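You operate a simulated robot arm through the tools that you are given. There is no shell and no other tool. Be economical: measure what you need, move in short steps, check, and stop when the job is done.

The job below is to be done with a simulated two-armed robot. You get a single attempt, and the scene is never put back.

TASK
Shorten both canes to the lengths on the size card.
Fine: leave both lock rings tight.

It is judged by the outcome, as a careful person would: the job done as asked, and still so three seconds after it is handed in. It fails if anything else is knocked over, pushed out of place, dropped, spilled or broken.

THE ROBOT
Two 7-joint arms with two-finger grippers on one trunk, hanging from a carriage that runs on a gantry, over the field with the corners [-1261, -703], [1239, -742], [1257, 437], [-1243, 476] (x, y) and turns from -5.62 to 6.388 rad about z. Base frame: it is fixed where the carriage stands at the start and does not move with it; the origin is on the floor, on the carriage's upright axis, x ahead of it, y to its left, z up. Lengths are in mm, angles in rad, forces in N, time in s.
The left shoulder is at the start at [0, 236, 1493], the right one opposite. Places, roughly: blue lock ring [600, 200, 900]; blue tip (5x5x5 cm) [200, 200, 1000]; purple lock ring [900, 200, 900]; purple tip (5x5x5 cm) [100, 200, 1000]; size card [-100, 700, 1000]. Payload 3.43 kg a hand.
The tool frame of a hand sits at the grasp point between the pads (the TCP): z along the fingers, y along the line on which they close. The tips reach 30 mm beyond it. Largest opening 104 mm; the body of the gripper starts 57 mm behind the TCP.
Orientation is that of the tool frame in the base frame, as a unit quaternion [w, x, y, z]. With the fingers straight down and closing along the base's y, the tool's x points along the base's -x, its y along +y and its z along -z.

THE INTERFACE
- The arms move only by the tool apply_moves. It takes "left_rows", "right_rows" or both (then of equal length, played together; a hand with none holds still); each is a list of rows, each a list of 7 numbers: the shift along the tool's x, y, z in units of 50 mm (1.0 is 50 mm), then the turn, a rotation vector about the tool's x, y, z in units of 6 degrees (1.0 is 6 degrees), then the closure, from 0 (fully open) to 1 (shut). In form: [[dx, dy, dz, wx, wy, wz, grip], ...]. A call has 1 to 10 rows; each row shifts and turns the commanded pose from where the row before left it, along the tool's axes as they then stand. A call with a number of a shift or a turn outside -1 to 1 is refused whole. Each row takes 0.2 s and may step no farther than 50 mm and 0.15 rad from the row before; otherwise, or with a gripper value out of range, the whole call is refused. A pose out of reach is approached as far as the arm can. The call stops where the force on the tool passes 40 N (or 10 N more than at its start, if that is more) or the arm is blocked; 0.2 s more then pass. Each finger travels about 45 mm/s and halts on what it meets, pressing with about 39 N; the grip force reading is that of the motor and also rises with nothing between the fingers. The clock runs only during rows and for 0.2 s after the last one: add rows that do not move to give the fingers time. The reply holds the time, the measured pose of the TCP, the force on the tool along the base axes, the opening and the grip force, in the units named above and with some noise, with the torque about the TCP (base axes, N m) and any sound that the robot's microphone picked up.
- Cameras (640 x 400 px; columns grow to the right, rows downward): "scene" is now at [211.4, 56.2, 1603.1]; the picture's right is [0.97, -0.25, 0.00], its down [-0.24, -0.90, -0.36] and it looks along [0.09, 0.35, -0.93] (base axes); focal length 283 px, centre (320, 200). "left" rides on the left gripper at [67, -18, -90] in its tool frame; the picture's right is [0.25, 0.97, 0.00], its down [-0.73, 0.19, -0.66] and it looks along [-0.64, 0.17, 0.75] (tool axes); focal length 218 px, centre (320, 200). "right" rides on the right gripper at [67, 18, -90] in its tool frame; the picture's right is [-0.25, 0.97, 0.00], its down [-0.73, -0.19, -0.66] and it looks along [-0.64, -0.17, 0.75] (tool axes); focal length 218 px, centre (320, 200). There is no depth. A picture from a camera that has moved, and an enlarged one, comes with that camera's place and axes in the base frame and with its lens.
- camera(camera): a new picture of that camera. The clock stands still meanwhile.
- slide_trunk(by): slides the trunk up (or, below 0, down) by that many mm; the arms and the scene camera ride with it, the base frame stays. It gives what a move gives, with no picture.
- steer(legs): drives the robot by 1 to 6 legs, each [ahead, left, turn to the left] in mm, mm and rad, along the robot's own axes; the way and the turn of a leg run together, so that a leg with both is an arc; at most 1500 mm and 3.142 rad a leg. The arms and the cameras ride along, it lands a little off, and it stops where it bumps. It keeps to its track: a leg is cut to what the track allows. It gives what a move gives.
- turn_head(pan, tilt): turns the head with the scene camera to pan (to the left, within 1.501 rad either way) and tilt (down, from -0.506 to 1.204), counted from straight ahead of the robot. It gives what a move gives.
- inspect(camera, box): a new picture of the part [left, top, right, bottom] of that camera's present view, enlarged. The clock stands still meanwhile.
- sign_off(): hands the job in; it is judged then, once.

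Go step by step. Nothing tells you exact positions but the pictures and the camera data: compare them with the known pose of the tool, close in by small moves and look again before you grip or let go. The budget is 120 turns and 100 pictures, counting those below and the enlarged ones. Unless the task says otherwise, let go and move clear before handing in, and close with one line.

The tools are called after ">>>" by a JSON object that holds its "op" and its "data". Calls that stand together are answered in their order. apply_moves: Moves the arms, as the interface text tells. Its arguments: {"type":"object","properties":{"left_rows":{"type":"array","items":{"type":"array","items":{"type":"number"}}},"right_rows":{"type":"array","items":{"type":"array","items":{"type":"number"}}}},"required":[]} The other tools are called the same way: slide_trunk (by) slides the trunk up or down; steer (legs) drives the base; turn_head (pan, tilt) turns the head that bears the scene camera; camera (camera) takes a picture; inspect (camera, box) takes an enlarged picture of a part of a camera's view; sign_off () hands the job in.

At the start:

```text
time_s: 0.0
left_ee_pos: [370.1, 300.4, 1128.5]
left_tcp_rot: [0.0, 0.0, 1.0, 0.0]
left_force: [-0.1, 0.4, -1.0]
left_ft_torque: [-0.02, 0.01, 0.01]
left_grip_width: 103.9
left_finger_force: 0.0
right_ee_pos: [473.6, -52.8, 1130.7]
right_tcp_rot: [0.0, 0.0, 1.0, 0.0]
right_force: [0.3, 0.0, 0.6]
right_ft_torque: [0.0, -0.02, -0.01]
right_grip_width: 104.1
right_finger_force: 0.1
trunk travel left (down, up): [-403.0, 237.0]
robot x, y, heading: [-1.4, -0.5, -0.001]
head pan, tilt: [1.316, 1.201]
```

scene: 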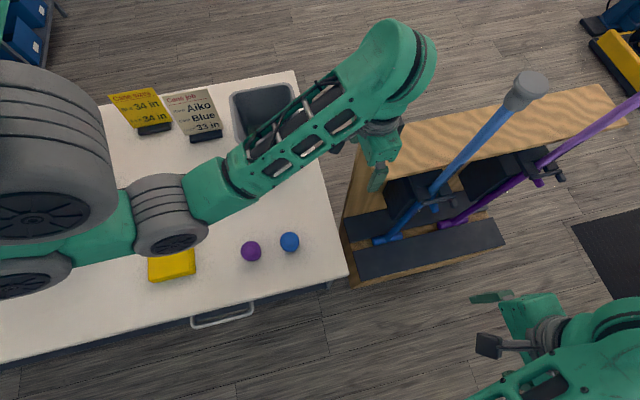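
right: 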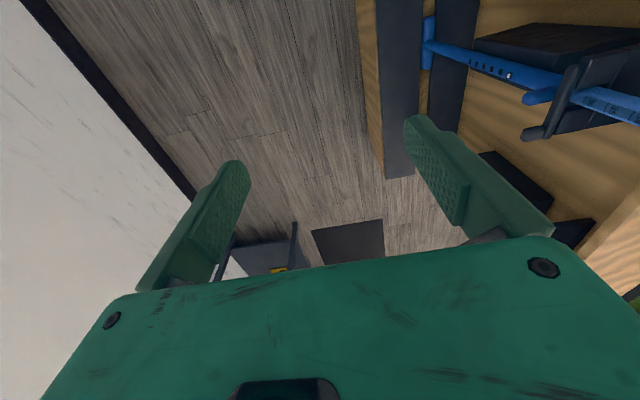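
left: 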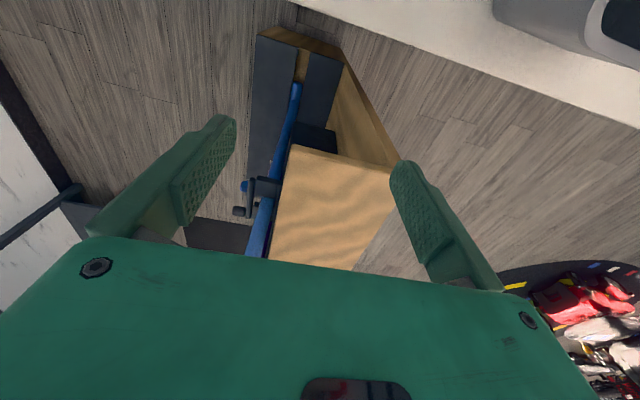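

I see two canes in a rack at the right, a table with two tips, and two cards. First I read the cards and look closer at the rack.

>>> {"op": "inspect", "data": {"camera": "scene", "box": [90, 70, 250, 170]}}

>>> {"op": "inspect", "data": {"camera": "scene", "box": [330, 60, 640, 290]}}

```text
4.00 times, centred on (170, 120) of scene
camera zoom: at [211.4, 56.2, 1603.1], right [0.97, -0.25, 0.0], down [-0.24, -0.9, -0.36], along [0.09, 0.35, -0.93], focal length 1133 px, centre (920, 520)
```

zoom: 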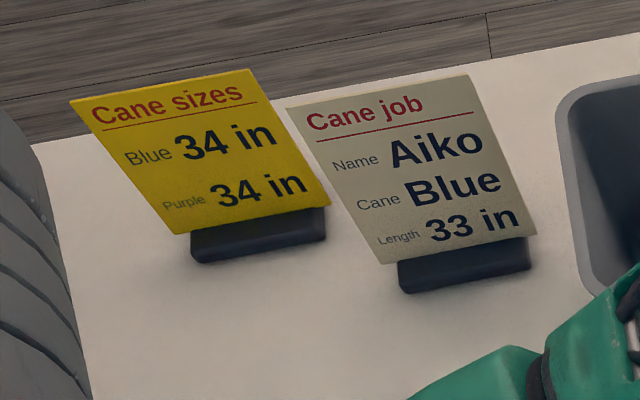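

```text
1.74 times, centred on (485, 175) of scene
camera zoom: at [211.4, 56.2, 1603.1], right [0.97, -0.25, 0.0], down [-0.24, -0.9, -0.36], along [0.09, 0.35, -0.93], focal length 493 px, centre (33, 244)
```

zoom: 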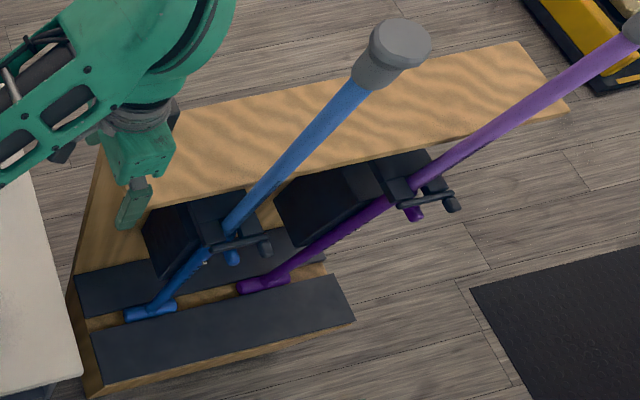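

The yellow "Cane sizes" card says blue 34 in, purple 34 in (the grey one is another job card). Now I look closer at the mechanism.

>>> {"op": "inspect", "data": {"camera": "right", "box": [380, 0, 640, 163]}}

>>> {"op": "inspect", "data": {"camera": "scene", "box": [360, 140, 520, 260]}}

>>> {"op": "inspect", "data": {"camera": "scene", "box": [220, 210, 320, 275]}}

```text
2.45 times, centred on (510, 82) of right
camera zoom: at [405.5, -36.7, 1221.5], right [0.25, 0.97, 0.0], down [0.73, -0.19, 0.66], along [0.64, -0.17, -0.75], focal length 536 px, centre (-146, 491)
```

zoom: 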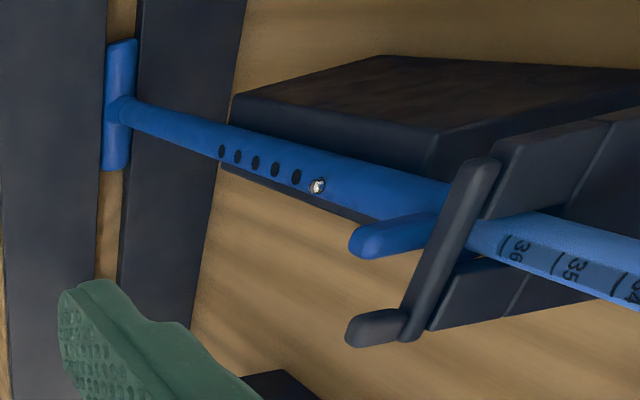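

```text
3.33 times, centred on (440, 200) of scene
camera zoom: at [211.4, 56.2, 1603.1], right [0.97, -0.25, 0.0], down [-0.24, -0.9, -0.36], along [0.09, 0.35, -0.93], focal length 944 px, centre (-80, 200)
```

zoom: 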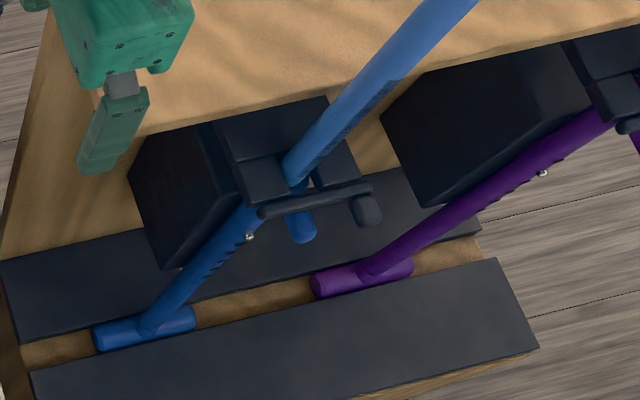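

```text
6.15 times, centred on (270, 242) of scene
camera zoom: at [211.4, 56.2, 1603.1], right [0.97, -0.25, 0.0], down [-0.24, -0.9, -0.36], along [0.09, 0.35, -0.93], focal length 1744 px, centre (628, -62)
```

zoom: 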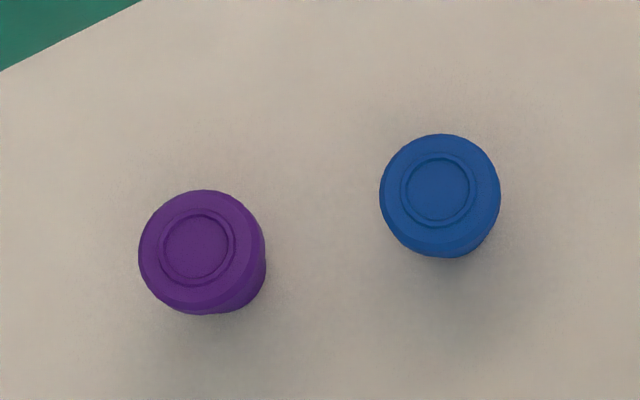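

The canes stand vertically in a rack, handle down, with a scale, a spring button in holes, and a lever on the lock ring. I drive to stand in front of them facing +y, keeping clear.

>>> {"op": "steer", "data": {"legs": [[0, -450, 0], [600, 0, 0], [0, 0, 1.571]]}}

>>> {"op": "turn_head", "data": {"pan": 0, "tilt": 0.7}}

>>> {"op": "camera", "data": {"camera": "scene"}}

```text
time_s: 9.6
left_ee_pos: [305.6, -85.4, 1128.7]
left_tcp_rot: [-0.001, 0.71, -0.704, 0.0]
left_force: [-0.1, 0.6, -1.2]
left_ft_torque: [0.04, -0.05, 0.02]
left_grip_width: 104.0
left_finger_force: 0.0
right_ee_pos: [657.9, 21.1, 1130.7]
right_tcp_rot: [0.0, 0.709, -0.705, 0.0]
right_force: [-0.1, -1.3, 0.1]
right_ft_torque: [0.03, -0.02, -0.01]
right_grip_width: 103.8
right_finger_force: 0.0
trunk travel left (down, up): [-403.0, 237.0]
robot x, y, heading: [604.6, -455.5, 1.579]
head pan, tilt: [1.316, 1.201]
```

```text
time_s: 11.1
left_ee_pos: [305.1, -84.7, 1128.8]
left_tcp_rot: [0.0, 0.71, -0.704, -0.001]
left_force: [-0.9, -0.5, -0.1]
left_ft_torque: [0.01, -0.02, 0.01]
left_grip_width: 103.8
left_finger_force: 0.1
right_ee_pos: [658.0, 19.7, 1132.5]
right_tcp_rot: [0.0, 0.71, -0.705, 0.0]
right_force: [-0.5, -0.8, -1.0]
right_ft_torque: [-0.01, 0.02, -0.01]
right_grip_width: 104.0
right_finger_force: 0.1
trunk travel left (down, up): [-403.0, 237.0]
robot x, y, heading: [609.3, -451.5, 1.579]
head pan, tilt: [0.0, 0.7]
```

```text
91 pictures are left
camera scene: at [603.4, -166.7, 1639.1], right [1.0, 0.01, 0.0], down [0.0, -0.64, -0.76], along [-0.01, 0.76, -0.64], focal length 283 px, centre (320, 200)
```

scene: 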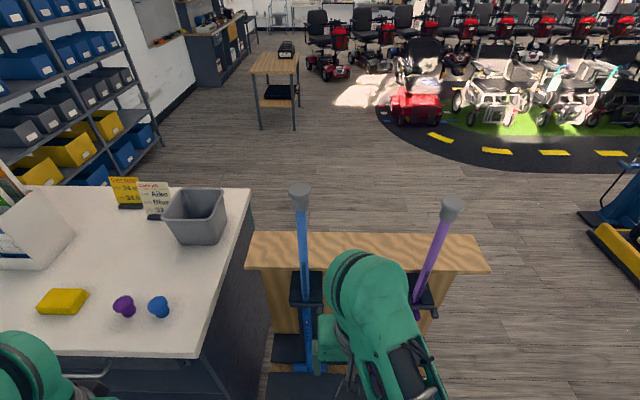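

Next I lower the trunk to view the rings and scales at their own height.

>>> {"op": "steer", "data": {"legs": [[-150, 0, 0]]}}

>>> {"op": "slide_trunk", "data": {"by": -380}}

>>> {"op": "turn_head", "data": {"pan": -0.1, "tilt": 0.5}}

>>> {"op": "camera", "data": {"camera": "scene"}}

>>> {"op": "camera", "data": {"camera": "right"}}

```text
time_s: 12.5
left_ee_pos: [305.6, -239.0, 1128.6]
left_tcp_rot: [0.0, 0.711, -0.704, 0.0]
left_force: [-0.4, -1.3, -0.2]
left_ft_torque: [0.01, -0.03, -0.02]
left_grip_width: 103.9
left_finger_force: 0.1
right_ee_pos: [657.8, -132.0, 1131.5]
right_tcp_rot: [0.0, 0.71, -0.704, 0.0]
right_force: [0.2, -0.7, -0.2]
right_ft_torque: [0.03, 0.0, 0.01]
right_grip_width: 104.0
right_finger_force: 0.0
trunk travel left (down, up): [-403.0, 237.0]
robot x, y, heading: [607.5, -606.2, 1.577]
head pan, tilt: [0.0, 0.7]
```

```text
time_s: 16.1
left_ee_pos: [305.3, -238.3, 748.8]
left_tcp_rot: [0.0, 0.71, -0.704, -0.001]
left_force: [-0.9, -0.5, 0.0]
left_ft_torque: [-0.01, 0.02, 0.0]
left_grip_width: 104.3
left_finger_force: 0.1
right_ee_pos: [657.7, -131.4, 752.4]
right_tcp_rot: [-0.001, 0.71, -0.704, 0.0]
right_force: [0.2, 1.2, -0.4]
right_ft_torque: [0.01, 0.01, -0.01]
right_grip_width: 104.1
right_finger_force: 0.0
trunk travel left (down, up): [-23.0, 617.0]
robot x, y, heading: [607.2, -604.4, 1.585]
head pan, tilt: [0.0, 0.7]
```

```text
time_s: 16.9
left_ee_pos: [306.5, -237.8, 750.6]
left_tcp_rot: [-0.001, 0.71, -0.704, 0.0]
left_force: [0.6, -0.6, 0.3]
left_ft_torque: [-0.04, 0.0, 0.0]
left_grip_width: 103.9
left_finger_force: 0.1
right_ee_pos: [658.9, -132.3, 751.6]
right_tcp_rot: [0.0, 0.71, -0.704, 0.001]
right_force: [0.0, 0.1, -0.1]
right_ft_torque: [0.01, -0.02, -0.01]
right_grip_width: 104.0
right_finger_force: 0.2
trunk travel left (down, up): [-23.0, 617.0]
robot x, y, heading: [608.3, -607.8, 1.58]
head pan, tilt: [-0.099, 0.499]
```

```text
90 pictures are left
camera scene: at [613.0, -312.8, 1276.7], right [1.0, -0.09, 0.0], down [-0.04, -0.48, -0.88], along [0.08, 0.87, -0.48], focal length 283 px, centre (320, 200)
```

scene: 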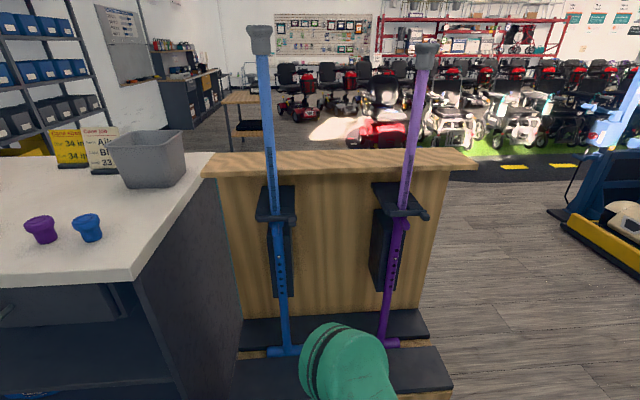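

```text
89 pictures are left
camera right: at [641.0, -199.9, 841.6], right [-0.97, 0.25, 0.0], down [0.19, 0.73, 0.66], along [0.16, 0.64, -0.75], focal length 218 px, centre (320, 200)
```

right: 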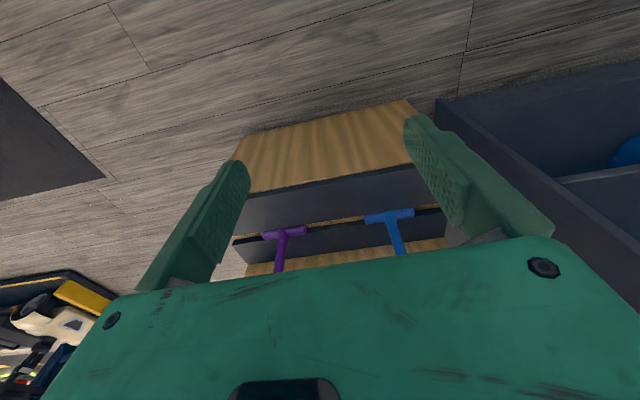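

Now enlarged views of both canes.

>>> {"op": "inspect", "data": {"camera": "scene", "box": [230, 110, 350, 185]}}

>>> {"op": "inspect", "data": {"camera": "scene", "box": [230, 180, 350, 255]}}

>>> {"op": "inspect", "data": {"camera": "scene", "box": [340, 140, 460, 215]}}

>>> {"op": "inspect", "data": {"camera": "scene", "box": [340, 200, 460, 275]}}

>>> {"op": "inspect", "data": {"camera": "scene", "box": [230, 10, 460, 154]}}

```text
5.33 times, centred on (290, 148) of scene
camera zoom: at [613.0, -312.8, 1276.7], right [1.0, -0.09, 0.0], down [-0.04, -0.48, -0.88], along [0.08, 0.87, -0.48], focal length 1511 px, centre (480, 480)
```

zoom: 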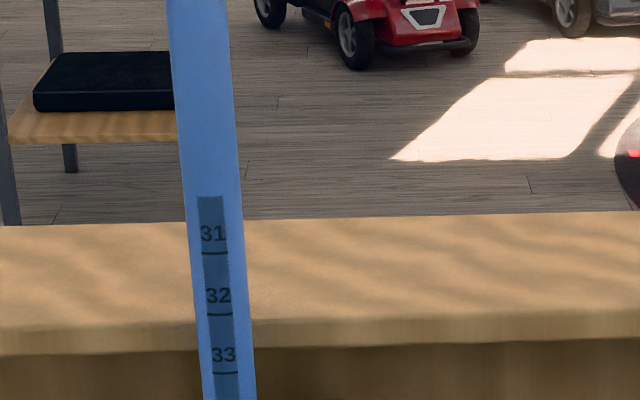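

```text
5.33 times, centred on (290, 218) of scene
camera zoom: at [613.0, -312.8, 1276.7], right [1.0, -0.09, 0.0], down [-0.04, -0.48, -0.88], along [0.08, 0.87, -0.48], focal length 1511 px, centre (480, 107)
```

zoom: 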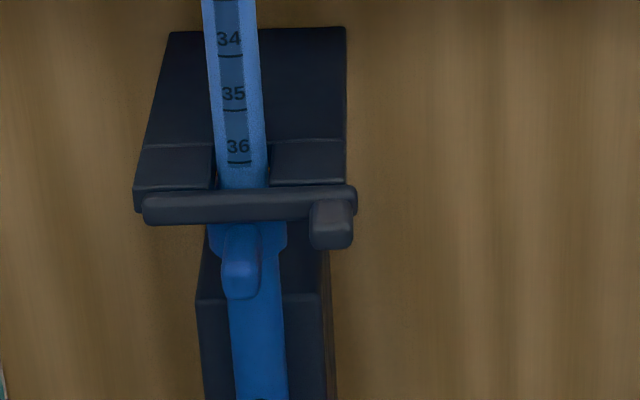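

```text
5.33 times, centred on (400, 178) of scene
camera zoom: at [613.0, -312.8, 1276.7], right [1.0, -0.09, 0.0], down [-0.04, -0.48, -0.88], along [0.08, 0.87, -0.48], focal length 1511 px, centre (-107, 320)
```

zoom: 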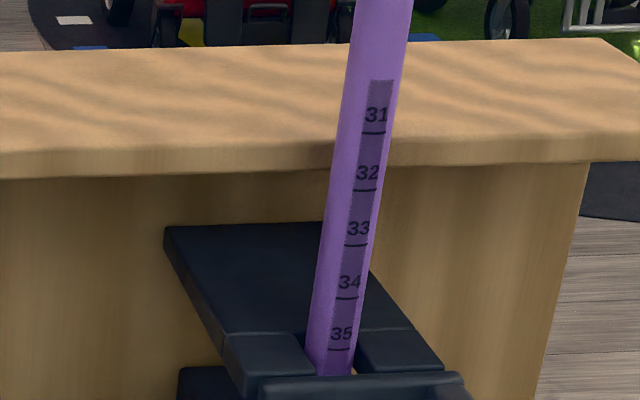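

```text
5.33 times, centred on (400, 238) of scene
camera zoom: at [613.0, -312.8, 1276.7], right [1.0, -0.09, 0.0], down [-0.04, -0.48, -0.88], along [0.08, 0.87, -0.48], focal length 1511 px, centre (-107, 0)
```

zoom: 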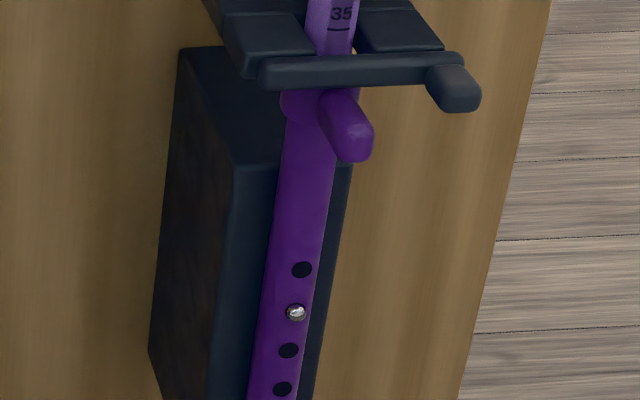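

```text
2.78 times, centred on (345, 82) of scene
camera zoom: at [613.0, -312.8, 1276.7], right [1.0, -0.09, 0.0], down [-0.04, -0.48, -0.88], along [0.08, 0.87, -0.48], focal length 787 px, centre (251, 528)
```

zoom: 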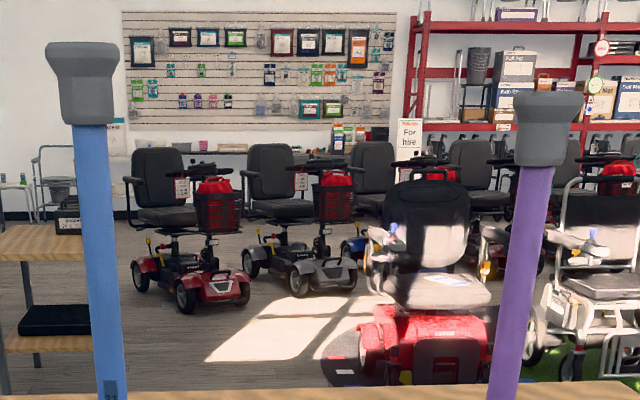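

The blue cane reads 36 (button in the top hole), the purple 35 (second hole). Both need to reach 34: blue two holes down, purple one. I ready the arms: left up high, to hold the shaft, right at button height, both to be turned horizontal.

>>> {"op": "apply_moves", "data": {"left_rows": [[-0.35, 0, -0.9, 0, 0, 0, 0], [-0.35, 0, -0.9, 0, 0, 0, 0], [-0.35, 0, -0.9, 0, 0, 0, 0], [-0.35, 0, -0.9, 0, 0, 0, 0], [-0.35, 0, -0.9, 0, 0, 0, 0], [-0.35, 0, -0.9, 0, 0, 0, 0], [-0.35, 0, -0.9, 0, 0, 0, 0], [-0.35, 0, -0.9, 0, 0, 0, 0], [-0.35, 0, -0.9, 0, 0, 0, 0]], "right_rows": [[-0.35, 0, -0.2, 0, 0, 0, 0], [-0.35, 0, -0.2, 0, 0, 0, 0], [-0.35, 0, -0.2, 0, 0, 0, 0], [-0.35, 0, -0.2, 0, 0, 0, 0], [-0.35, 0, -0.2, 0, 0, 0, 0], [-0.35, 0, -0.2, 0, 0, 0, 0], [-0.35, 0, -0.2, 0, 0, 0, 0], [-0.35, 0, -0.2, 0, 0, 0, 0], [-0.35, 0, -0.2, 0, 0, 0, 0]]}}

>>> {"op": "apply_moves", "data": {"left_rows": [[0, 0, 0, 0, -1, 0, 0], [0, 0, 0, 0, -1, 0, 0], [0, 0, 0, 0, -1, 0, 0], [0, 0, 0, 0, -1, 0, 0], [0, 0, 0, 0, -1, 0, 0], [0, 0, 0, 0, -1, 0, 0], [0, 0, 0, 0, -1, 0, 0], [0, 0, 0, 0, -1, 0, 0]], "right_rows": [[0, 0, 0, 0, -1, 0, 0], [0, 0, 0, 0, -1, 0, 0], [0, 0, 0, 0, -1, 0, 0], [0, 0, 0, 0, -1, 0, 0], [0, 0, 0, 0, -1, 0, 0], [0, 0, 0, 0, -1, 0, 0], [0, 0, 0, 0, -1, 0, 0], [0, 0, 0, 0, -1, 0, 0]]}}

>>> {"op": "apply_moves", "data": {"left_rows": [[0, 0, 0, 0, -1, 0, 0], [0, 0, 0, 0, -1, 0, 0], [0, 0, 0, 0, -1, 0, 0], [0, 0, 0, 0, -1, 0, 0], [0, 0, 0, 0, -1, 0, 0], [0, 0, 0, 0, -1, 0, 0], [0, 0, 0, 0, -1, 0, 0]], "right_rows": [[0, 0, 0, 0, -1, 0, 0], [0, 0, 0, 0, -1, 0, 0], [0, 0, 0, 0, -1, 0, 0], [0, 0, 0, 0, -1, 0, 0], [0, 0, 0, 0, -1, 0, 0], [0, 0, 0, 0, -1, 0, 0], [0, 0, 0, 0, -1, 0, 0]]}}

>>> {"op": "camera", "data": {"camera": "scene"}}

```text
time_s: 18.9
left_ee_pos: [288.9, 24.0, 997.9]
left_tcp_rot: [0.0, 0.71, -0.705, -0.001]
left_force: [0.4, 0.9, -0.5]
left_ft_torque: [-0.05, 0.0, 0.0]
left_grip_width: 104.1
left_finger_force: 0.1
left hand out of reach, approached as far as the arm can: row 1, 2, 3, 4, 5, 6, 7, 8, 9
right_ee_pos: [658.0, 27.7, 841.0]
right_tcp_rot: [0.0, 0.71, -0.704, -0.002]
right_force: [-1.1, 0.6, -1.7]
right_ft_torque: [-0.06, 0.0, 0.0]
right_grip_width: 103.9
right_finger_force: 0.0
trunk travel left (down, up): [-23.0, 617.0]
robot x, y, heading: [607.2, -605.6, 1.582]
head pan, tilt: [-0.099, 0.499]
```

```text
time_s: 20.7
left_ee_pos: [289.2, 18.1, 998.4]
left_tcp_rot: [-0.286, 0.649, -0.643, -0.289]
left_force: [0.5, -0.1, -0.9]
left_ft_torque: [0.01, -0.01, 0.0]
left_grip_width: 104.1
left_finger_force: 0.0
right_ee_pos: [657.8, 23.3, 841.7]
right_tcp_rot: [-0.287, 0.648, -0.644, -0.288]
right_force: [-0.4, -1.0, -0.4]
right_ft_torque: [-0.01, 0.02, -0.02]
right_grip_width: 104.1
right_finger_force: 0.1
trunk travel left (down, up): [-23.0, 617.0]
robot x, y, heading: [608.3, -606.1, 1.577]
head pan, tilt: [-0.099, 0.499]
```

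```text
time_s: 22.3
left_ee_pos: [334.2, 16.3, 1014.1]
left_tcp_rot: [-0.478, 0.521, -0.506, -0.494]
left_force: [-0.4, 0.1, 0.0]
left_ft_torque: [-0.03, -0.03, -0.03]
left_grip_width: 103.9
left_finger_force: 0.0
left hand out of reach, approached as far as the arm can: row 5, 6, 7
right_ee_pos: [771.3, 8.6, 944.0]
right_tcp_rot: [-0.494, 0.515, -0.491, -0.5]
right_force: [0.7, -0.3, 0.5]
right_ft_torque: [-0.01, -0.04, 0.01]
right_grip_width: 104.1
right_finger_force: 0.1
right hand out of reach, approached as far as the arm can: row 3, 4, 5, 6, 7
trunk travel left (down, up): [-23.0, 617.0]
robot x, y, heading: [608.5, -607.7, 1.581]
head pan, tilt: [-0.099, 0.499]
```

```text
83 pictures are left
camera scene: at [614.2, -313.6, 1276.6], right [1.0, -0.09, 0.0], down [-0.04, -0.48, -0.88], along [0.08, 0.87, -0.48], focal length 283 px, centre (320, 200)
```

scene: 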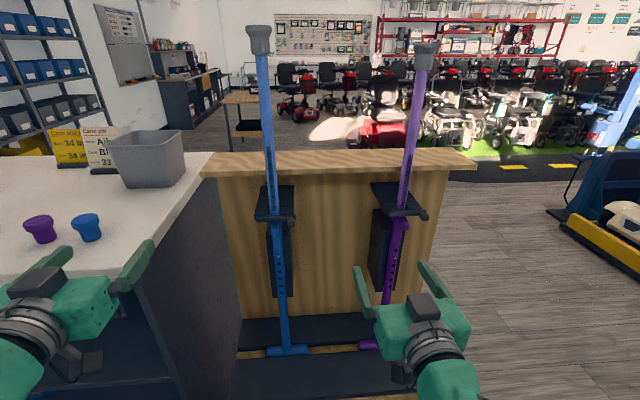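

The horizontal hands hit reach limits; I probe what the right arm can do farther ahead while still clear of the rack.

>>> {"op": "apply_moves", "data": {"right_rows": [[0.5, 0.5, 0, 0, 0, 0, 0], [0.5, 0.5, 0, 0, 0, 0, 0], [0.5, 0.5, 0, 0, 0, 0, 0]], "left_rows": [[-0.5, 0, 0, 0, 0, 0, 0], [-0.5, 0, 0, 0, 0, 0, 0], [-0.5, 0, 0, 0, 0, 0, 0]]}}

```text
time_s: 23.1
left_ee_pos: [333.2, 20.5, 1088.8]
left_tcp_rot: [-0.482, 0.516, -0.51, -0.49]
left_force: [-0.8, 0.9, 0.2]
left_ft_torque: [-0.01, 0.0, 0.0]
left_grip_width: 104.0
left_finger_force: 0.0
right_ee_pos: [780.1, 5.7, 923.1]
right_tcp_rot: [-0.491, 0.516, -0.49, -0.502]
right_force: [-0.7, -0.1, 0.2]
right_ft_torque: [-0.03, 0.01, 0.02]
right_grip_width: 104.0
right_finger_force: 0.0
right hand out of reach, approached as far as the arm can: row 1, 2, 3
trunk travel left (down, up): [-23.0, 617.0]
robot x, y, heading: [610.4, -604.0, 1.58]
head pan, tilt: [-0.099, 0.499]
```

Low horizontal is out of reach, so the right hand will work pitched down about 40°, the left horizontal and higher. I reposition both.

>>> {"op": "apply_moves", "data": {"left_rows": [[-1, 0, 0, 0, 0, 0, 0], [0, -1, 0, 0, 0, 0, 0], [0, -1, 0, 0, 0, 0, 0], [0, -1, 0, 0, 0, 0, 0], [0, -1, 0, 0, 0, 0, 0], [0, 0, 0, 0, 0, 0, 0], [0, 0, 0, 0, 0, 0, 0]], "right_rows": [[0, 0, 0, 0, 1, 0, 0], [0, 0, 0, 0, 1, 0, 0], [0, 0, 0, 0, 1, 0, 0], [0, 0, 0, 0, 1, 0, 0], [0, 0, 0, 0, 1, 0, 0], [0, 0, 0, 0, 1, 0, 0], [0, 0, 0, 0, 1, 0, 0]]}}

>>> {"op": "steer", "data": {"legs": [[0, 45, 0], [60, 0, 0]]}}

>>> {"op": "camera", "data": {"camera": "scene"}}

```text
time_s: 24.7
left_ee_pos: [532.9, 25.3, 1137.0]
left_tcp_rot: [-0.484, 0.515, -0.509, -0.491]
left_force: [-0.2, -0.4, 0.2]
left_ft_torque: [0.02, 0.02, 0.04]
left_grip_width: 104.2
left_finger_force: 0.0
right_ee_pos: [781.3, 8.3, 925.3]
right_tcp_rot: [-0.286, 0.649, -0.643, -0.289]
right_force: [-0.2, 0.7, -0.3]
right_ft_torque: [0.04, -0.02, 0.0]
right_grip_width: 103.6
right_finger_force: 0.1
trunk travel left (down, up): [-23.0, 617.0]
robot x, y, heading: [608.1, -600.7, 1.581]
head pan, tilt: [-0.099, 0.499]
```

```text
time_s: 26.1
left_ee_pos: [487.4, 85.8, 1138.2]
left_tcp_rot: [-0.484, 0.515, -0.509, -0.492]
left_force: [-0.5, 0.1, -0.1]
left_ft_torque: [-0.03, -0.02, -0.02]
left_grip_width: 104.0
left_finger_force: 0.1
right_ee_pos: [735.8, 67.2, 923.6]
right_tcp_rot: [-0.285, 0.649, -0.643, -0.289]
right_force: [0.1, 0.9, 0.2]
right_ft_torque: [-0.03, 0.0, -0.06]
right_grip_width: 104.2
right_finger_force: 0.0
trunk travel left (down, up): [-23.0, 617.0]
robot x, y, heading: [564.8, -548.6, 1.578]
head pan, tilt: [-0.099, 0.499]
```

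```text
82 pictures are left
camera scene: at [567.5, -252.8, 1276.9], right [1.0, -0.09, 0.0], down [-0.04, -0.48, -0.88], along [0.08, 0.87, -0.48], focal length 283 px, centre (320, 200)
```

scene: 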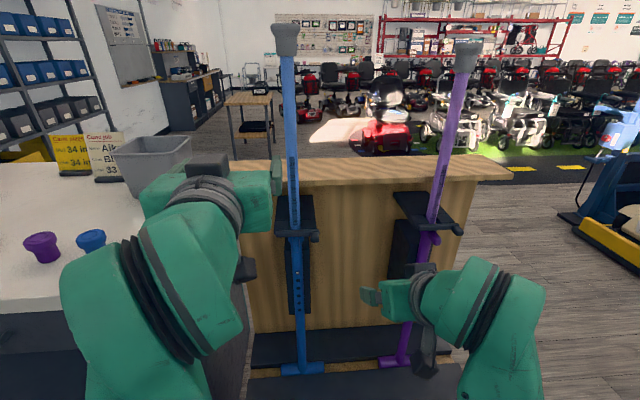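

>>> {"op": "inspect", "data": {"camera": "scene", "box": [260, 180, 360, 300]}}

>>> {"op": "camera", "data": {"camera": "right"}}

>>> {"op": "camera", "data": {"camera": "left"}}

```text
3.33 times, centred on (310, 240) of scene
camera zoom: at [567.5, -252.8, 1276.9], right [1.0, -0.09, 0.0], down [-0.04, -0.48, -0.88], along [0.08, 0.87, -0.48], focal length 944 px, centre (353, 67)
```

zoom: 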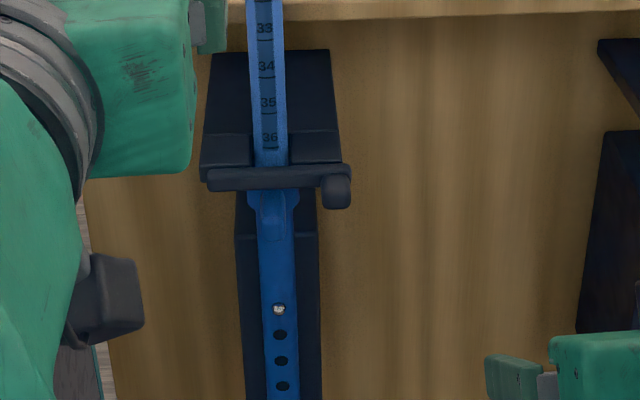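

```text
80 pictures are left
camera right: at [717.8, -45.6, 935.0], right [-0.97, 0.16, 0.19], down [0.19, 0.0, 0.98], along [0.16, 0.99, -0.03], focal length 218 px, centre (320, 200)
```

right: 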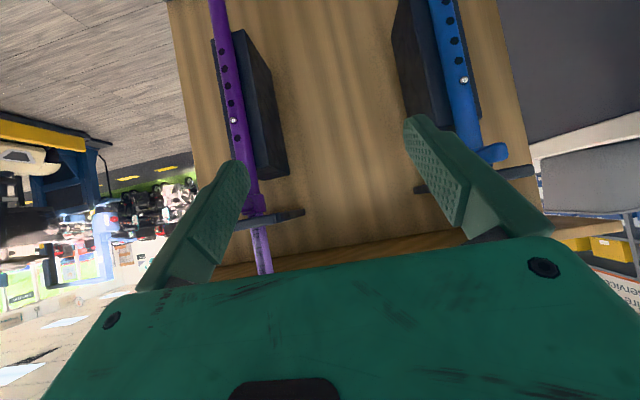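

```text
79 pictures are left
camera left: at [505.7, -6.2, 1075.5], right [-0.97, -0.03, -0.25], down [-0.18, -0.62, 0.76], along [-0.17, 0.78, 0.6], focal length 218 px, centre (320, 200)
```

left: 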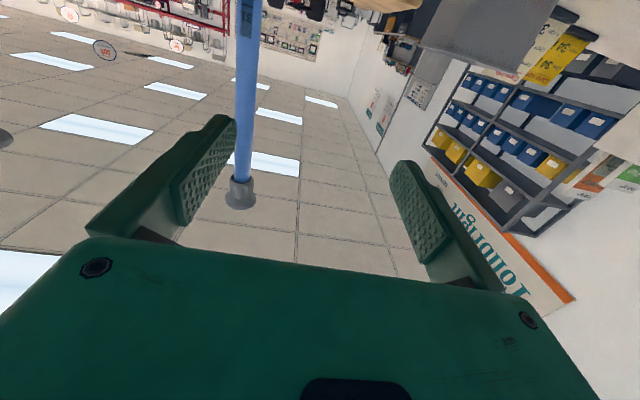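

The button is near [562, 244, 815] and the lever end near [561, 212, 905]. I raise the left hand and centre it in front of the shaft, then bring the right hand in front of the lever for a closer look.

>>> {"op": "apply_moves", "data": {"left_rows": [[-1, 0, 0, 0, 0, 0, 0], [-0.8, 0, 0, 0, 0, 0, 0], [0, -0.75, 0, 0, 0, 0, 0], [0, -0.75, 0, 0, 0, 0, 0], [0, 0, 0, 0, 0, 0, 0]]}}

>>> {"op": "steer", "data": {"legs": [[50, 0, 0]]}}

>>> {"op": "apply_moves", "data": {"right_rows": [[0, 1, 0, 0, 0, 0, 0], [0, 1, 0, 0, 0, 0, 0], [0, 1, 0, 0, 0, 0, 0], [0, 0.5, 0, 0, 0, 0, 0], [0, 0, 0, 0, 0, 0, 0]]}}

>>> {"op": "camera", "data": {"camera": "right"}}

>>> {"op": "camera", "data": {"camera": "scene"}}

```text
time_s: 27.3
left_ee_pos: [562.2, 92.1, 1227.8]
left_tcp_rot: [-0.483, 0.515, -0.51, -0.49]
left_force: [-0.2, -0.1, 0.3]
left_ft_torque: [0.04, -0.01, -0.03]
left_grip_width: 104.0
left_finger_force: 0.2
right_ee_pos: [734.7, 67.0, 923.8]
right_tcp_rot: [-0.286, 0.649, -0.643, -0.289]
right_force: [0.6, -0.5, 0.7]
right_ft_torque: [0.02, -0.04, -0.01]
right_grip_width: 104.2
right_finger_force: 0.0
trunk travel left (down, up): [-23.0, 617.0]
robot x, y, heading: [564.9, -546.0, 1.58]
head pan, tilt: [-0.099, 0.499]
```

```text
time_s: 28.3
left_ee_pos: [562.0, 141.5, 1226.7]
left_tcp_rot: [-0.484, 0.515, -0.51, -0.491]
left_force: [0.2, 0.3, -1.2]
left_ft_torque: [0.01, 0.02, 0.01]
left_grip_width: 103.9
left_finger_force: 0.1
right_ee_pos: [735.2, 117.9, 924.5]
right_tcp_rot: [-0.287, 0.648, -0.644, -0.289]
right_force: [-0.6, 0.2, 0.4]
right_ft_torque: [-0.02, -0.02, -0.02]
right_grip_width: 104.0
right_finger_force: 0.1
trunk travel left (down, up): [-23.0, 617.0]
robot x, y, heading: [561.9, -496.1, 1.572]
head pan, tilt: [-0.099, 0.499]
```

```text
time_s: 29.5
left_ee_pos: [562.7, 140.1, 1227.1]
left_tcp_rot: [-0.484, 0.515, -0.51, -0.49]
left_force: [0.2, -0.3, -0.2]
left_ft_torque: [0.01, 0.03, 0.01]
left_grip_width: 103.9
left_finger_force: 0.1
right_ee_pos: [558.9, 115.0, 923.0]
right_tcp_rot: [-0.288, 0.648, -0.643, -0.29]
right_force: [0.4, 0.0, -0.9]
right_ft_torque: [0.0, -0.01, 0.0]
right_grip_width: 103.9
right_finger_force: 0.0
trunk travel left (down, up): [-23.0, 617.0]
robot x, y, heading: [564.0, -498.2, 1.575]
head pan, tilt: [-0.099, 0.499]
```

```text
78 pictures are left
camera right: at [542.3, 1.6, 934.2], right [-0.97, 0.16, 0.19], down [0.19, 0.0, 0.98], along [0.16, 0.99, -0.03], focal length 218 px, centre (320, 200)
```

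right: 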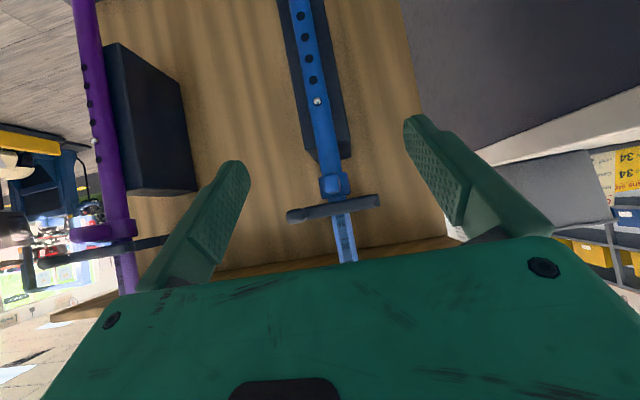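

```text
77 pictures are left
camera scene: at [568.2, -203.4, 1276.8], right [1.0, -0.09, 0.0], down [-0.04, -0.48, -0.88], along [0.08, 0.87, -0.48], focal length 283 px, centre (320, 200)
```

scene: 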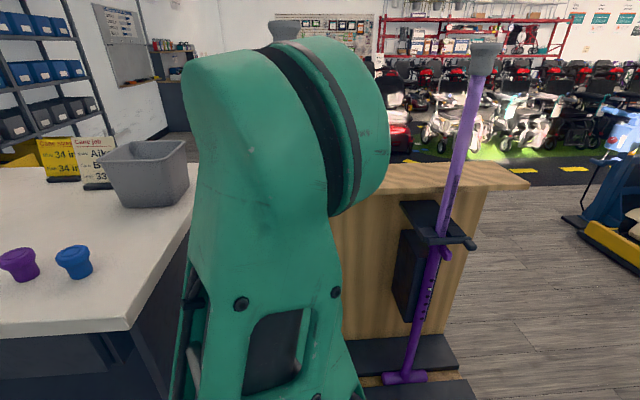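

>>> {"op": "inspect", "data": {"camera": "right", "box": [260, 80, 420, 260]}}

```text
2.22 times, centred on (340, 170) of right
camera zoom: at [542.3, 1.6, 934.2], right [-0.97, 0.16, 0.19], down [0.19, 0.0, 0.98], along [0.16, 0.99, -0.03], focal length 485 px, centre (276, 267)
```

zoom: 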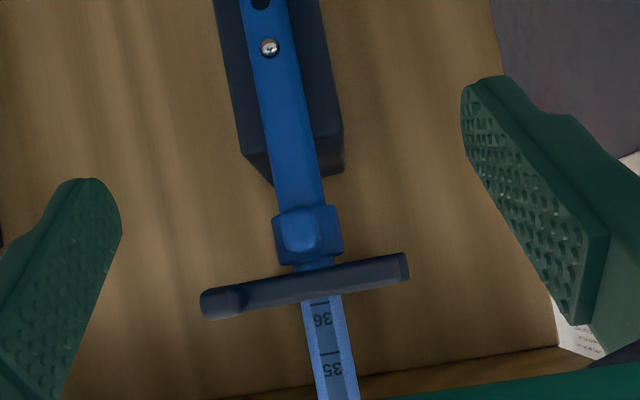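

Lever sits at about [560, 212–238, 908], 15 mm wide. I part-close the right fingers and approach to straddle it.

>>> {"op": "apply_moves", "data": {"right_rows": [[0, 0, 0, 0, 0, 0, 0.68], [0, 0, 0, 0, 0, 0, 0.68], [0, 0, 0, 0, 0, 0, 0.68], [0, 0, 0, 0, 0, 0, 0.68], [-0.27, 0, 0.36, 0, 0, 0, 0.68], [-0.27, 0, 0.36, 0, 0, 0, 0.68], [-0.27, 0, 0.36, 0, 0, 0, 0.68], [0, 0, 0, 0, 0, 0, 0.68]]}}

>>> {"op": "camera", "data": {"camera": "right"}}

```text
time_s: 31.3
left_ee_pos: [562.6, 140.1, 1226.1]
left_tcp_rot: [-0.483, 0.515, -0.51, -0.491]
left_force: [-0.9, 0.6, -0.3]
left_ft_torque: [-0.01, -0.02, 0.0]
left_grip_width: 104.0
left_finger_force: 0.1
right_ee_pos: [557.8, 182.2, 916.2]
right_tcp_rot: [-0.286, 0.649, -0.643, -0.289]
right_force: [-0.4, 0.2, -0.1]
right_ft_torque: [0.01, 0.01, -0.01]
right_grip_width: 33.3
right_finger_force: 0.1
trunk travel left (down, up): [-23.0, 617.0]
robot x, y, heading: [560.5, -493.4, 1.577]
head pan, tilt: [-0.099, 0.499]
```

```text
75 pictures are left
camera right: at [540.8, 69.0, 927.7], right [-0.97, 0.16, 0.19], down [0.19, 0.0, 0.98], along [0.16, 0.99, -0.03], focal length 218 px, centre (320, 200)
```

right: 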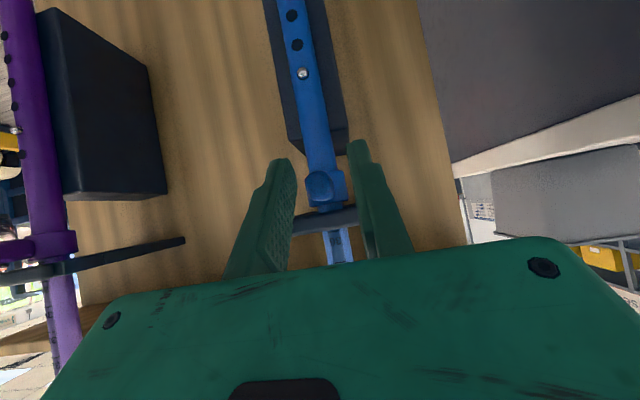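

>>> {"op": "apply_moves", "data": {"right_rows": [[-0.13, -0.05, 0.15, 0, 0, 0, 0.68], [-0.13, -0.05, 0.15, 0, 0, 0, 0.68], [0, 0, 0, 0, 0, 0, 0.68]]}}

>>> {"op": "inspect", "data": {"camera": "right", "box": [200, 60, 460, 260]}}

```text
time_s: 32.1
left_ee_pos: [561.8, 138.8, 1226.1]
left_tcp_rot: [-0.484, 0.515, -0.51, -0.491]
left_force: [-0.2, -0.7, 0.2]
left_ft_torque: [-0.02, -0.01, -0.03]
left_grip_width: 104.1
left_finger_force: 0.1
right_ee_pos: [564.2, 199.9, 915.7]
right_tcp_rot: [-0.285, 0.649, -0.644, -0.288]
right_force: [-1.3, -6.8, -5.1]
right_ft_torque: [0.09, 0.12, -0.22]
right_grip_width: 31.8
right_finger_force: 0.1
trunk travel left (down, up): [-23.0, 617.0]
robot x, y, heading: [563.6, -496.8, 1.578]
head pan, tilt: [-0.099, 0.499]
```

```text
2.00 times, centred on (330, 160) of right
camera zoom: at [546.6, 87.7, 926.3], right [-0.97, 0.16, 0.19], down [0.19, 0.01, 0.98], along [0.16, 0.99, -0.04], focal length 436 px, centre (300, 280)
```

zoom: 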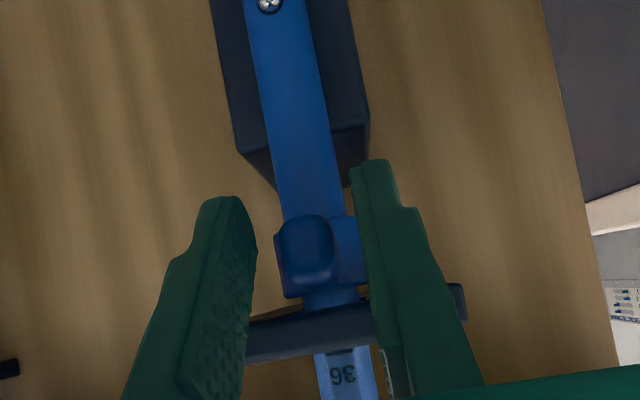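

>>> {"op": "apply_moves", "data": {"right_rows": [[0.14, 0, 0, 0, 0, 0, 0.72], [0.0, 0, 0, 0, 0, 0, 0.78], [0, 0, 0, 0, 0, 0, 0.82], [0, 0, 0, 0, 0, 0, 0.82]]}}

>>> {"op": "inspect", "data": {"camera": "right", "box": [200, 60, 460, 260]}}

```text
time_s: 33.1
left_ee_pos: [562.0, 140.7, 1226.0]
left_tcp_rot: [-0.484, 0.515, -0.51, -0.49]
left_force: [0.5, 0.1, 0.6]
left_ft_torque: [0.01, 0.02, 0.01]
left_grip_width: 103.8
left_finger_force: 0.0
right_ee_pos: [565.3, 199.1, 913.0]
right_tcp_rot: [-0.287, 0.648, -0.644, -0.289]
right_force: [0.5, -0.8, -0.3]
right_ft_torque: [-0.01, -0.02, -0.01]
right_grip_width: 18.7
right_finger_force: 0.0
trunk travel left (down, up): [-23.0, 617.0]
robot x, y, heading: [559.8, -496.5, 1.581]
head pan, tilt: [-0.099, 0.499]
```

```text
2.00 times, centred on (330, 160) of right
camera zoom: at [547.7, 85.4, 922.9], right [-0.97, 0.16, 0.19], down [0.19, 0.0, 0.98], along [0.16, 0.99, -0.03], focal length 436 px, centre (300, 280)
```

zoom: 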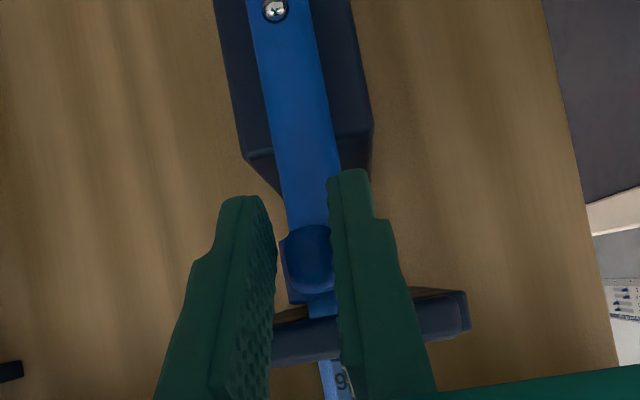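

>>> {"op": "apply_moves", "data": {"right_rows": [[0, -0.12, 0, 0, 0, 0, 0.82], [0, -0.12, 0, 0, 0, 0, 0.82], [0, 0, 0, 0, 0, 0, 0.82]]}}

>>> {"op": "inspect", "data": {"camera": "right", "box": [200, 60, 460, 260]}}

```text
time_s: 33.9
left_ee_pos: [562.5, 140.6, 1227.4]
left_tcp_rot: [-0.483, 0.515, -0.509, -0.491]
left_force: [-0.7, 0.5, 0.1]
left_ft_torque: [-0.02, 0.04, -0.01]
left_grip_width: 104.2
left_finger_force: 0.0
right_ee_pos: [577.2, 196.8, 913.4]
right_tcp_rot: [-0.286, 0.648, -0.644, -0.288]
right_force: [-1.3, -0.3, 0.3]
right_ft_torque: [-0.04, 0.0, 0.04]
right_grip_width: 19.7
right_finger_force: 0.6
trunk travel left (down, up): [-23.0, 617.0]
robot x, y, heading: [561.1, -499.4, 1.573]
head pan, tilt: [-0.099, 0.499]
```

```text
2.00 times, centred on (330, 160) of right
camera zoom: at [559.8, 84.6, 923.3], right [-0.97, 0.16, 0.19], down [0.19, 0.0, 0.98], along [0.16, 0.99, -0.03], focal length 436 px, centre (300, 280)
```

zoom: 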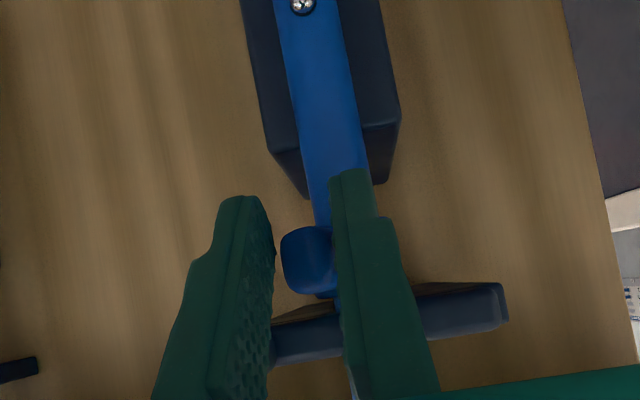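

The lever turns freely toward +x (it gives about 1 N). I follow the arc further around the cane axis.

>>> {"op": "apply_moves", "data": {"right_rows": [[0.06, 0, 0, -0.743, 0, -0.669, 0.8], [0, 0, 0, -0.743, 0, -0.669, 0.8], [0, -0.13, 0, -0.743, 0, -0.669, 0.8], [0, -0.13, 0, -0.743, 0, -0.669, 0.8], [0, -0.13, 0, -0.743, 0, -0.669, 0.8], [0, -0.13, 0, -0.743, 0, -0.669, 0.8], [0, 0, 0, 0, 0, 0, 0.8]]}}

>>> {"op": "camera", "data": {"camera": "right"}}

```text
time_s: 35.5
left_ee_pos: [563.4, 139.6, 1224.9]
left_tcp_rot: [-0.483, 0.516, -0.51, -0.49]
left_force: [0.2, -0.4, -0.7]
left_ft_torque: [0.0, 0.02, 0.0]
left_grip_width: 104.0
left_finger_force: 0.1
right_ee_pos: [604.8, 186.3, 921.1]
right_tcp_rot: [-0.183, 0.815, -0.412, -0.363]
right_force: [5.5, -2.5, -6.0]
right_ft_torque: [-0.08, 0.14, -0.02]
right_grip_width: 22.2
right_finger_force: 1.3
right hand out of reach, approached as far as the arm can: row 6
trunk travel left (down, up): [-23.0, 617.0]
robot x, y, heading: [565.6, -496.3, 1.575]
head pan, tilt: [-0.099, 0.499]
```

```text
71 pictures are left
camera right: at [655.6, 85.0, 933.0], right [-0.88, -0.44, 0.19], down [0.15, 0.11, 0.98], along [-0.45, 0.89, -0.03], focal length 218 px, centre (320, 200)
```

right: 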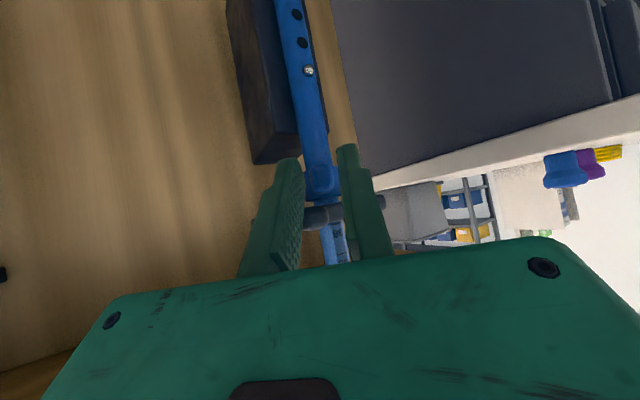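

>>> {"op": "apply_moves", "data": {"right_rows": [[0.15, 0, -0.4, 0, 0, 0, 0.8], [0.1, 0, -0.6, 0, 0, 0, 0.7], [0, 0, 0, 0.743, 0, 0.669, 0.7], [0, 0, 0, 0.743, 0, 0.669, 0.7], [0, 0, 0, 0.743, 0, 0.669, 0.7], [0, 0, 0, 0.743, 0, 0.669, 0.7], [0, 0, 0, 0.743, 0, 0.669, 0.7], [0, 0, 0, 0, 0, 0, 0.7]]}}

>>> {"op": "camera", "data": {"camera": "right"}}

```text
time_s: 37.3
left_ee_pos: [562.9, 140.6, 1226.6]
left_tcp_rot: [-0.483, 0.516, -0.51, -0.491]
left_force: [-0.1, 0.8, -0.2]
left_ft_torque: [0.0, -0.02, 0.0]
left_grip_width: 104.1
left_finger_force: 0.1
right_ee_pos: [629.1, 150.7, 945.8]
right_tcp_rot: [-0.271, 0.681, -0.61, -0.303]
right_force: [-0.1, 0.3, 0.8]
right_ft_torque: [-0.01, 0.01, -0.01]
right_grip_width: 31.4
right_finger_force: 0.1
trunk travel left (down, up): [-23.0, 617.0]
robot x, y, heading: [562.9, -495.8, 1.575]
head pan, tilt: [-0.099, 0.499]
```

```text
70 pictures are left
camera right: at [624.0, 37.0, 957.0], right [-0.98, 0.06, 0.19], down [0.19, 0.02, 0.98], along [0.06, 1.0, -0.03], focal length 218 px, centre (320, 200)
```

right: 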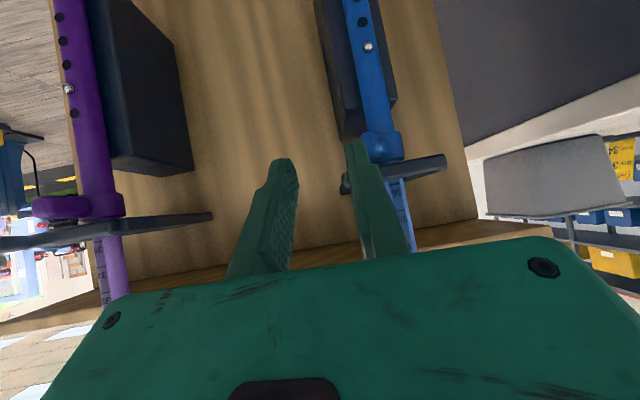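

I go round to the lever's left side with closed fingers to push it farther.

>>> {"op": "apply_moves", "data": {"right_rows": [[0, 0, 0, 0.55, 0, 0.5, 1], [0.28, 0.75, 0.25, 0, 0, 0, 1], [0.28, 0.75, 0.25, 0, 0, 0, 1], [0, 0, 0, 0, 0, 0, 1]]}}

>>> {"op": "camera", "data": {"camera": "right"}}

```text
time_s: 38.3
left_ee_pos: [562.8, 141.5, 1226.9]
left_tcp_rot: [-0.484, 0.515, -0.509, -0.491]
left_force: [0.2, -0.5, -0.6]
left_ft_torque: [-0.01, 0.0, 0.03]
left_grip_width: 103.8
left_finger_force: 0.0
right_ee_pos: [551.5, 149.1, 907.5]
right_tcp_rot: [-0.282, 0.657, -0.635, -0.293]
right_force: [-0.2, 0.0, -0.5]
right_ft_torque: [-0.01, 0.0, 0.04]
right_grip_width: 0.2
right_finger_force: 34.9
trunk travel left (down, up): [-23.0, 617.0]
robot x, y, heading: [560.2, -494.2, 1.578]
head pan, tilt: [-0.099, 0.499]
```

```text
69 pictures are left
camera right: at [538.6, 35.7, 919.0], right [-0.97, 0.14, 0.19], down [0.19, 0.01, 0.98], along [0.13, 0.99, -0.03], focal length 218 px, centre (320, 200)
```

right: 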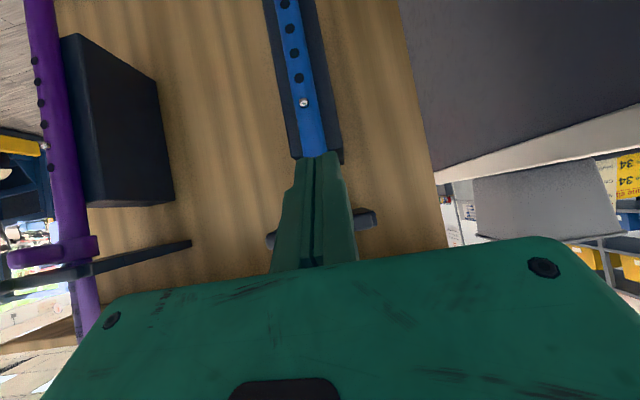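

>>> {"op": "apply_moves", "data": {"right_rows": [[-0.33, 0.05, 0.415, 0, 0, 0, 1], [-0.33, 0, 0.415, 0, 0, 0, 1], [0, -0.22, 0, 0, 0, 0, 1], [0, -0.22, 0, 0, 0, 0, 1], [0, -0.22, 0, 0, 0, 0, 1], [-0.05, -0.22, 0.06, 0, 0, 0, 1], [-0.05, -0.2, 0.06, 0, 0, 0, 1], [0, 0, 0, 0, 0, 0, 1]]}}

>>> {"op": "camera", "data": {"camera": "right"}}

```text
time_s: 40.1
left_ee_pos: [560.3, 137.3, 1225.5]
left_tcp_rot: [-0.482, 0.516, -0.511, -0.491]
left_force: [1.0, 0.8, -1.1]
left_ft_torque: [-0.02, -0.01, 0.02]
left_grip_width: 104.0
left_finger_force: 0.1
right_ee_pos: [598.6, 207.9, 902.0]
right_tcp_rot: [-0.277, 0.659, -0.635, -0.292]
right_force: [-15.1, -9.1, -8.3]
right_ft_torque: [-0.05, 0.07, 0.28]
right_grip_width: 0.0
right_finger_force: 34.5
trunk travel left (down, up): [-23.0, 617.0]
robot x, y, heading: [565.7, -497.6, 1.578]
head pan, tilt: [-0.099, 0.499]
```

```text
68 pictures are left
camera right: at [584.3, 94.3, 913.2], right [-0.97, 0.13, 0.19], down [0.2, 0.01, 0.98], along [0.13, 0.99, -0.04], focal length 218 px, centre (320, 200)
```

right: 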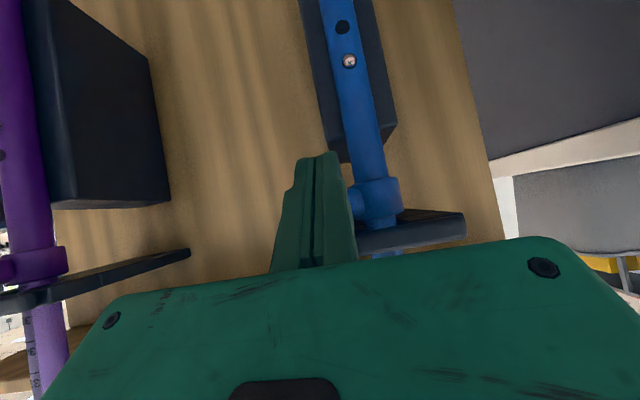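

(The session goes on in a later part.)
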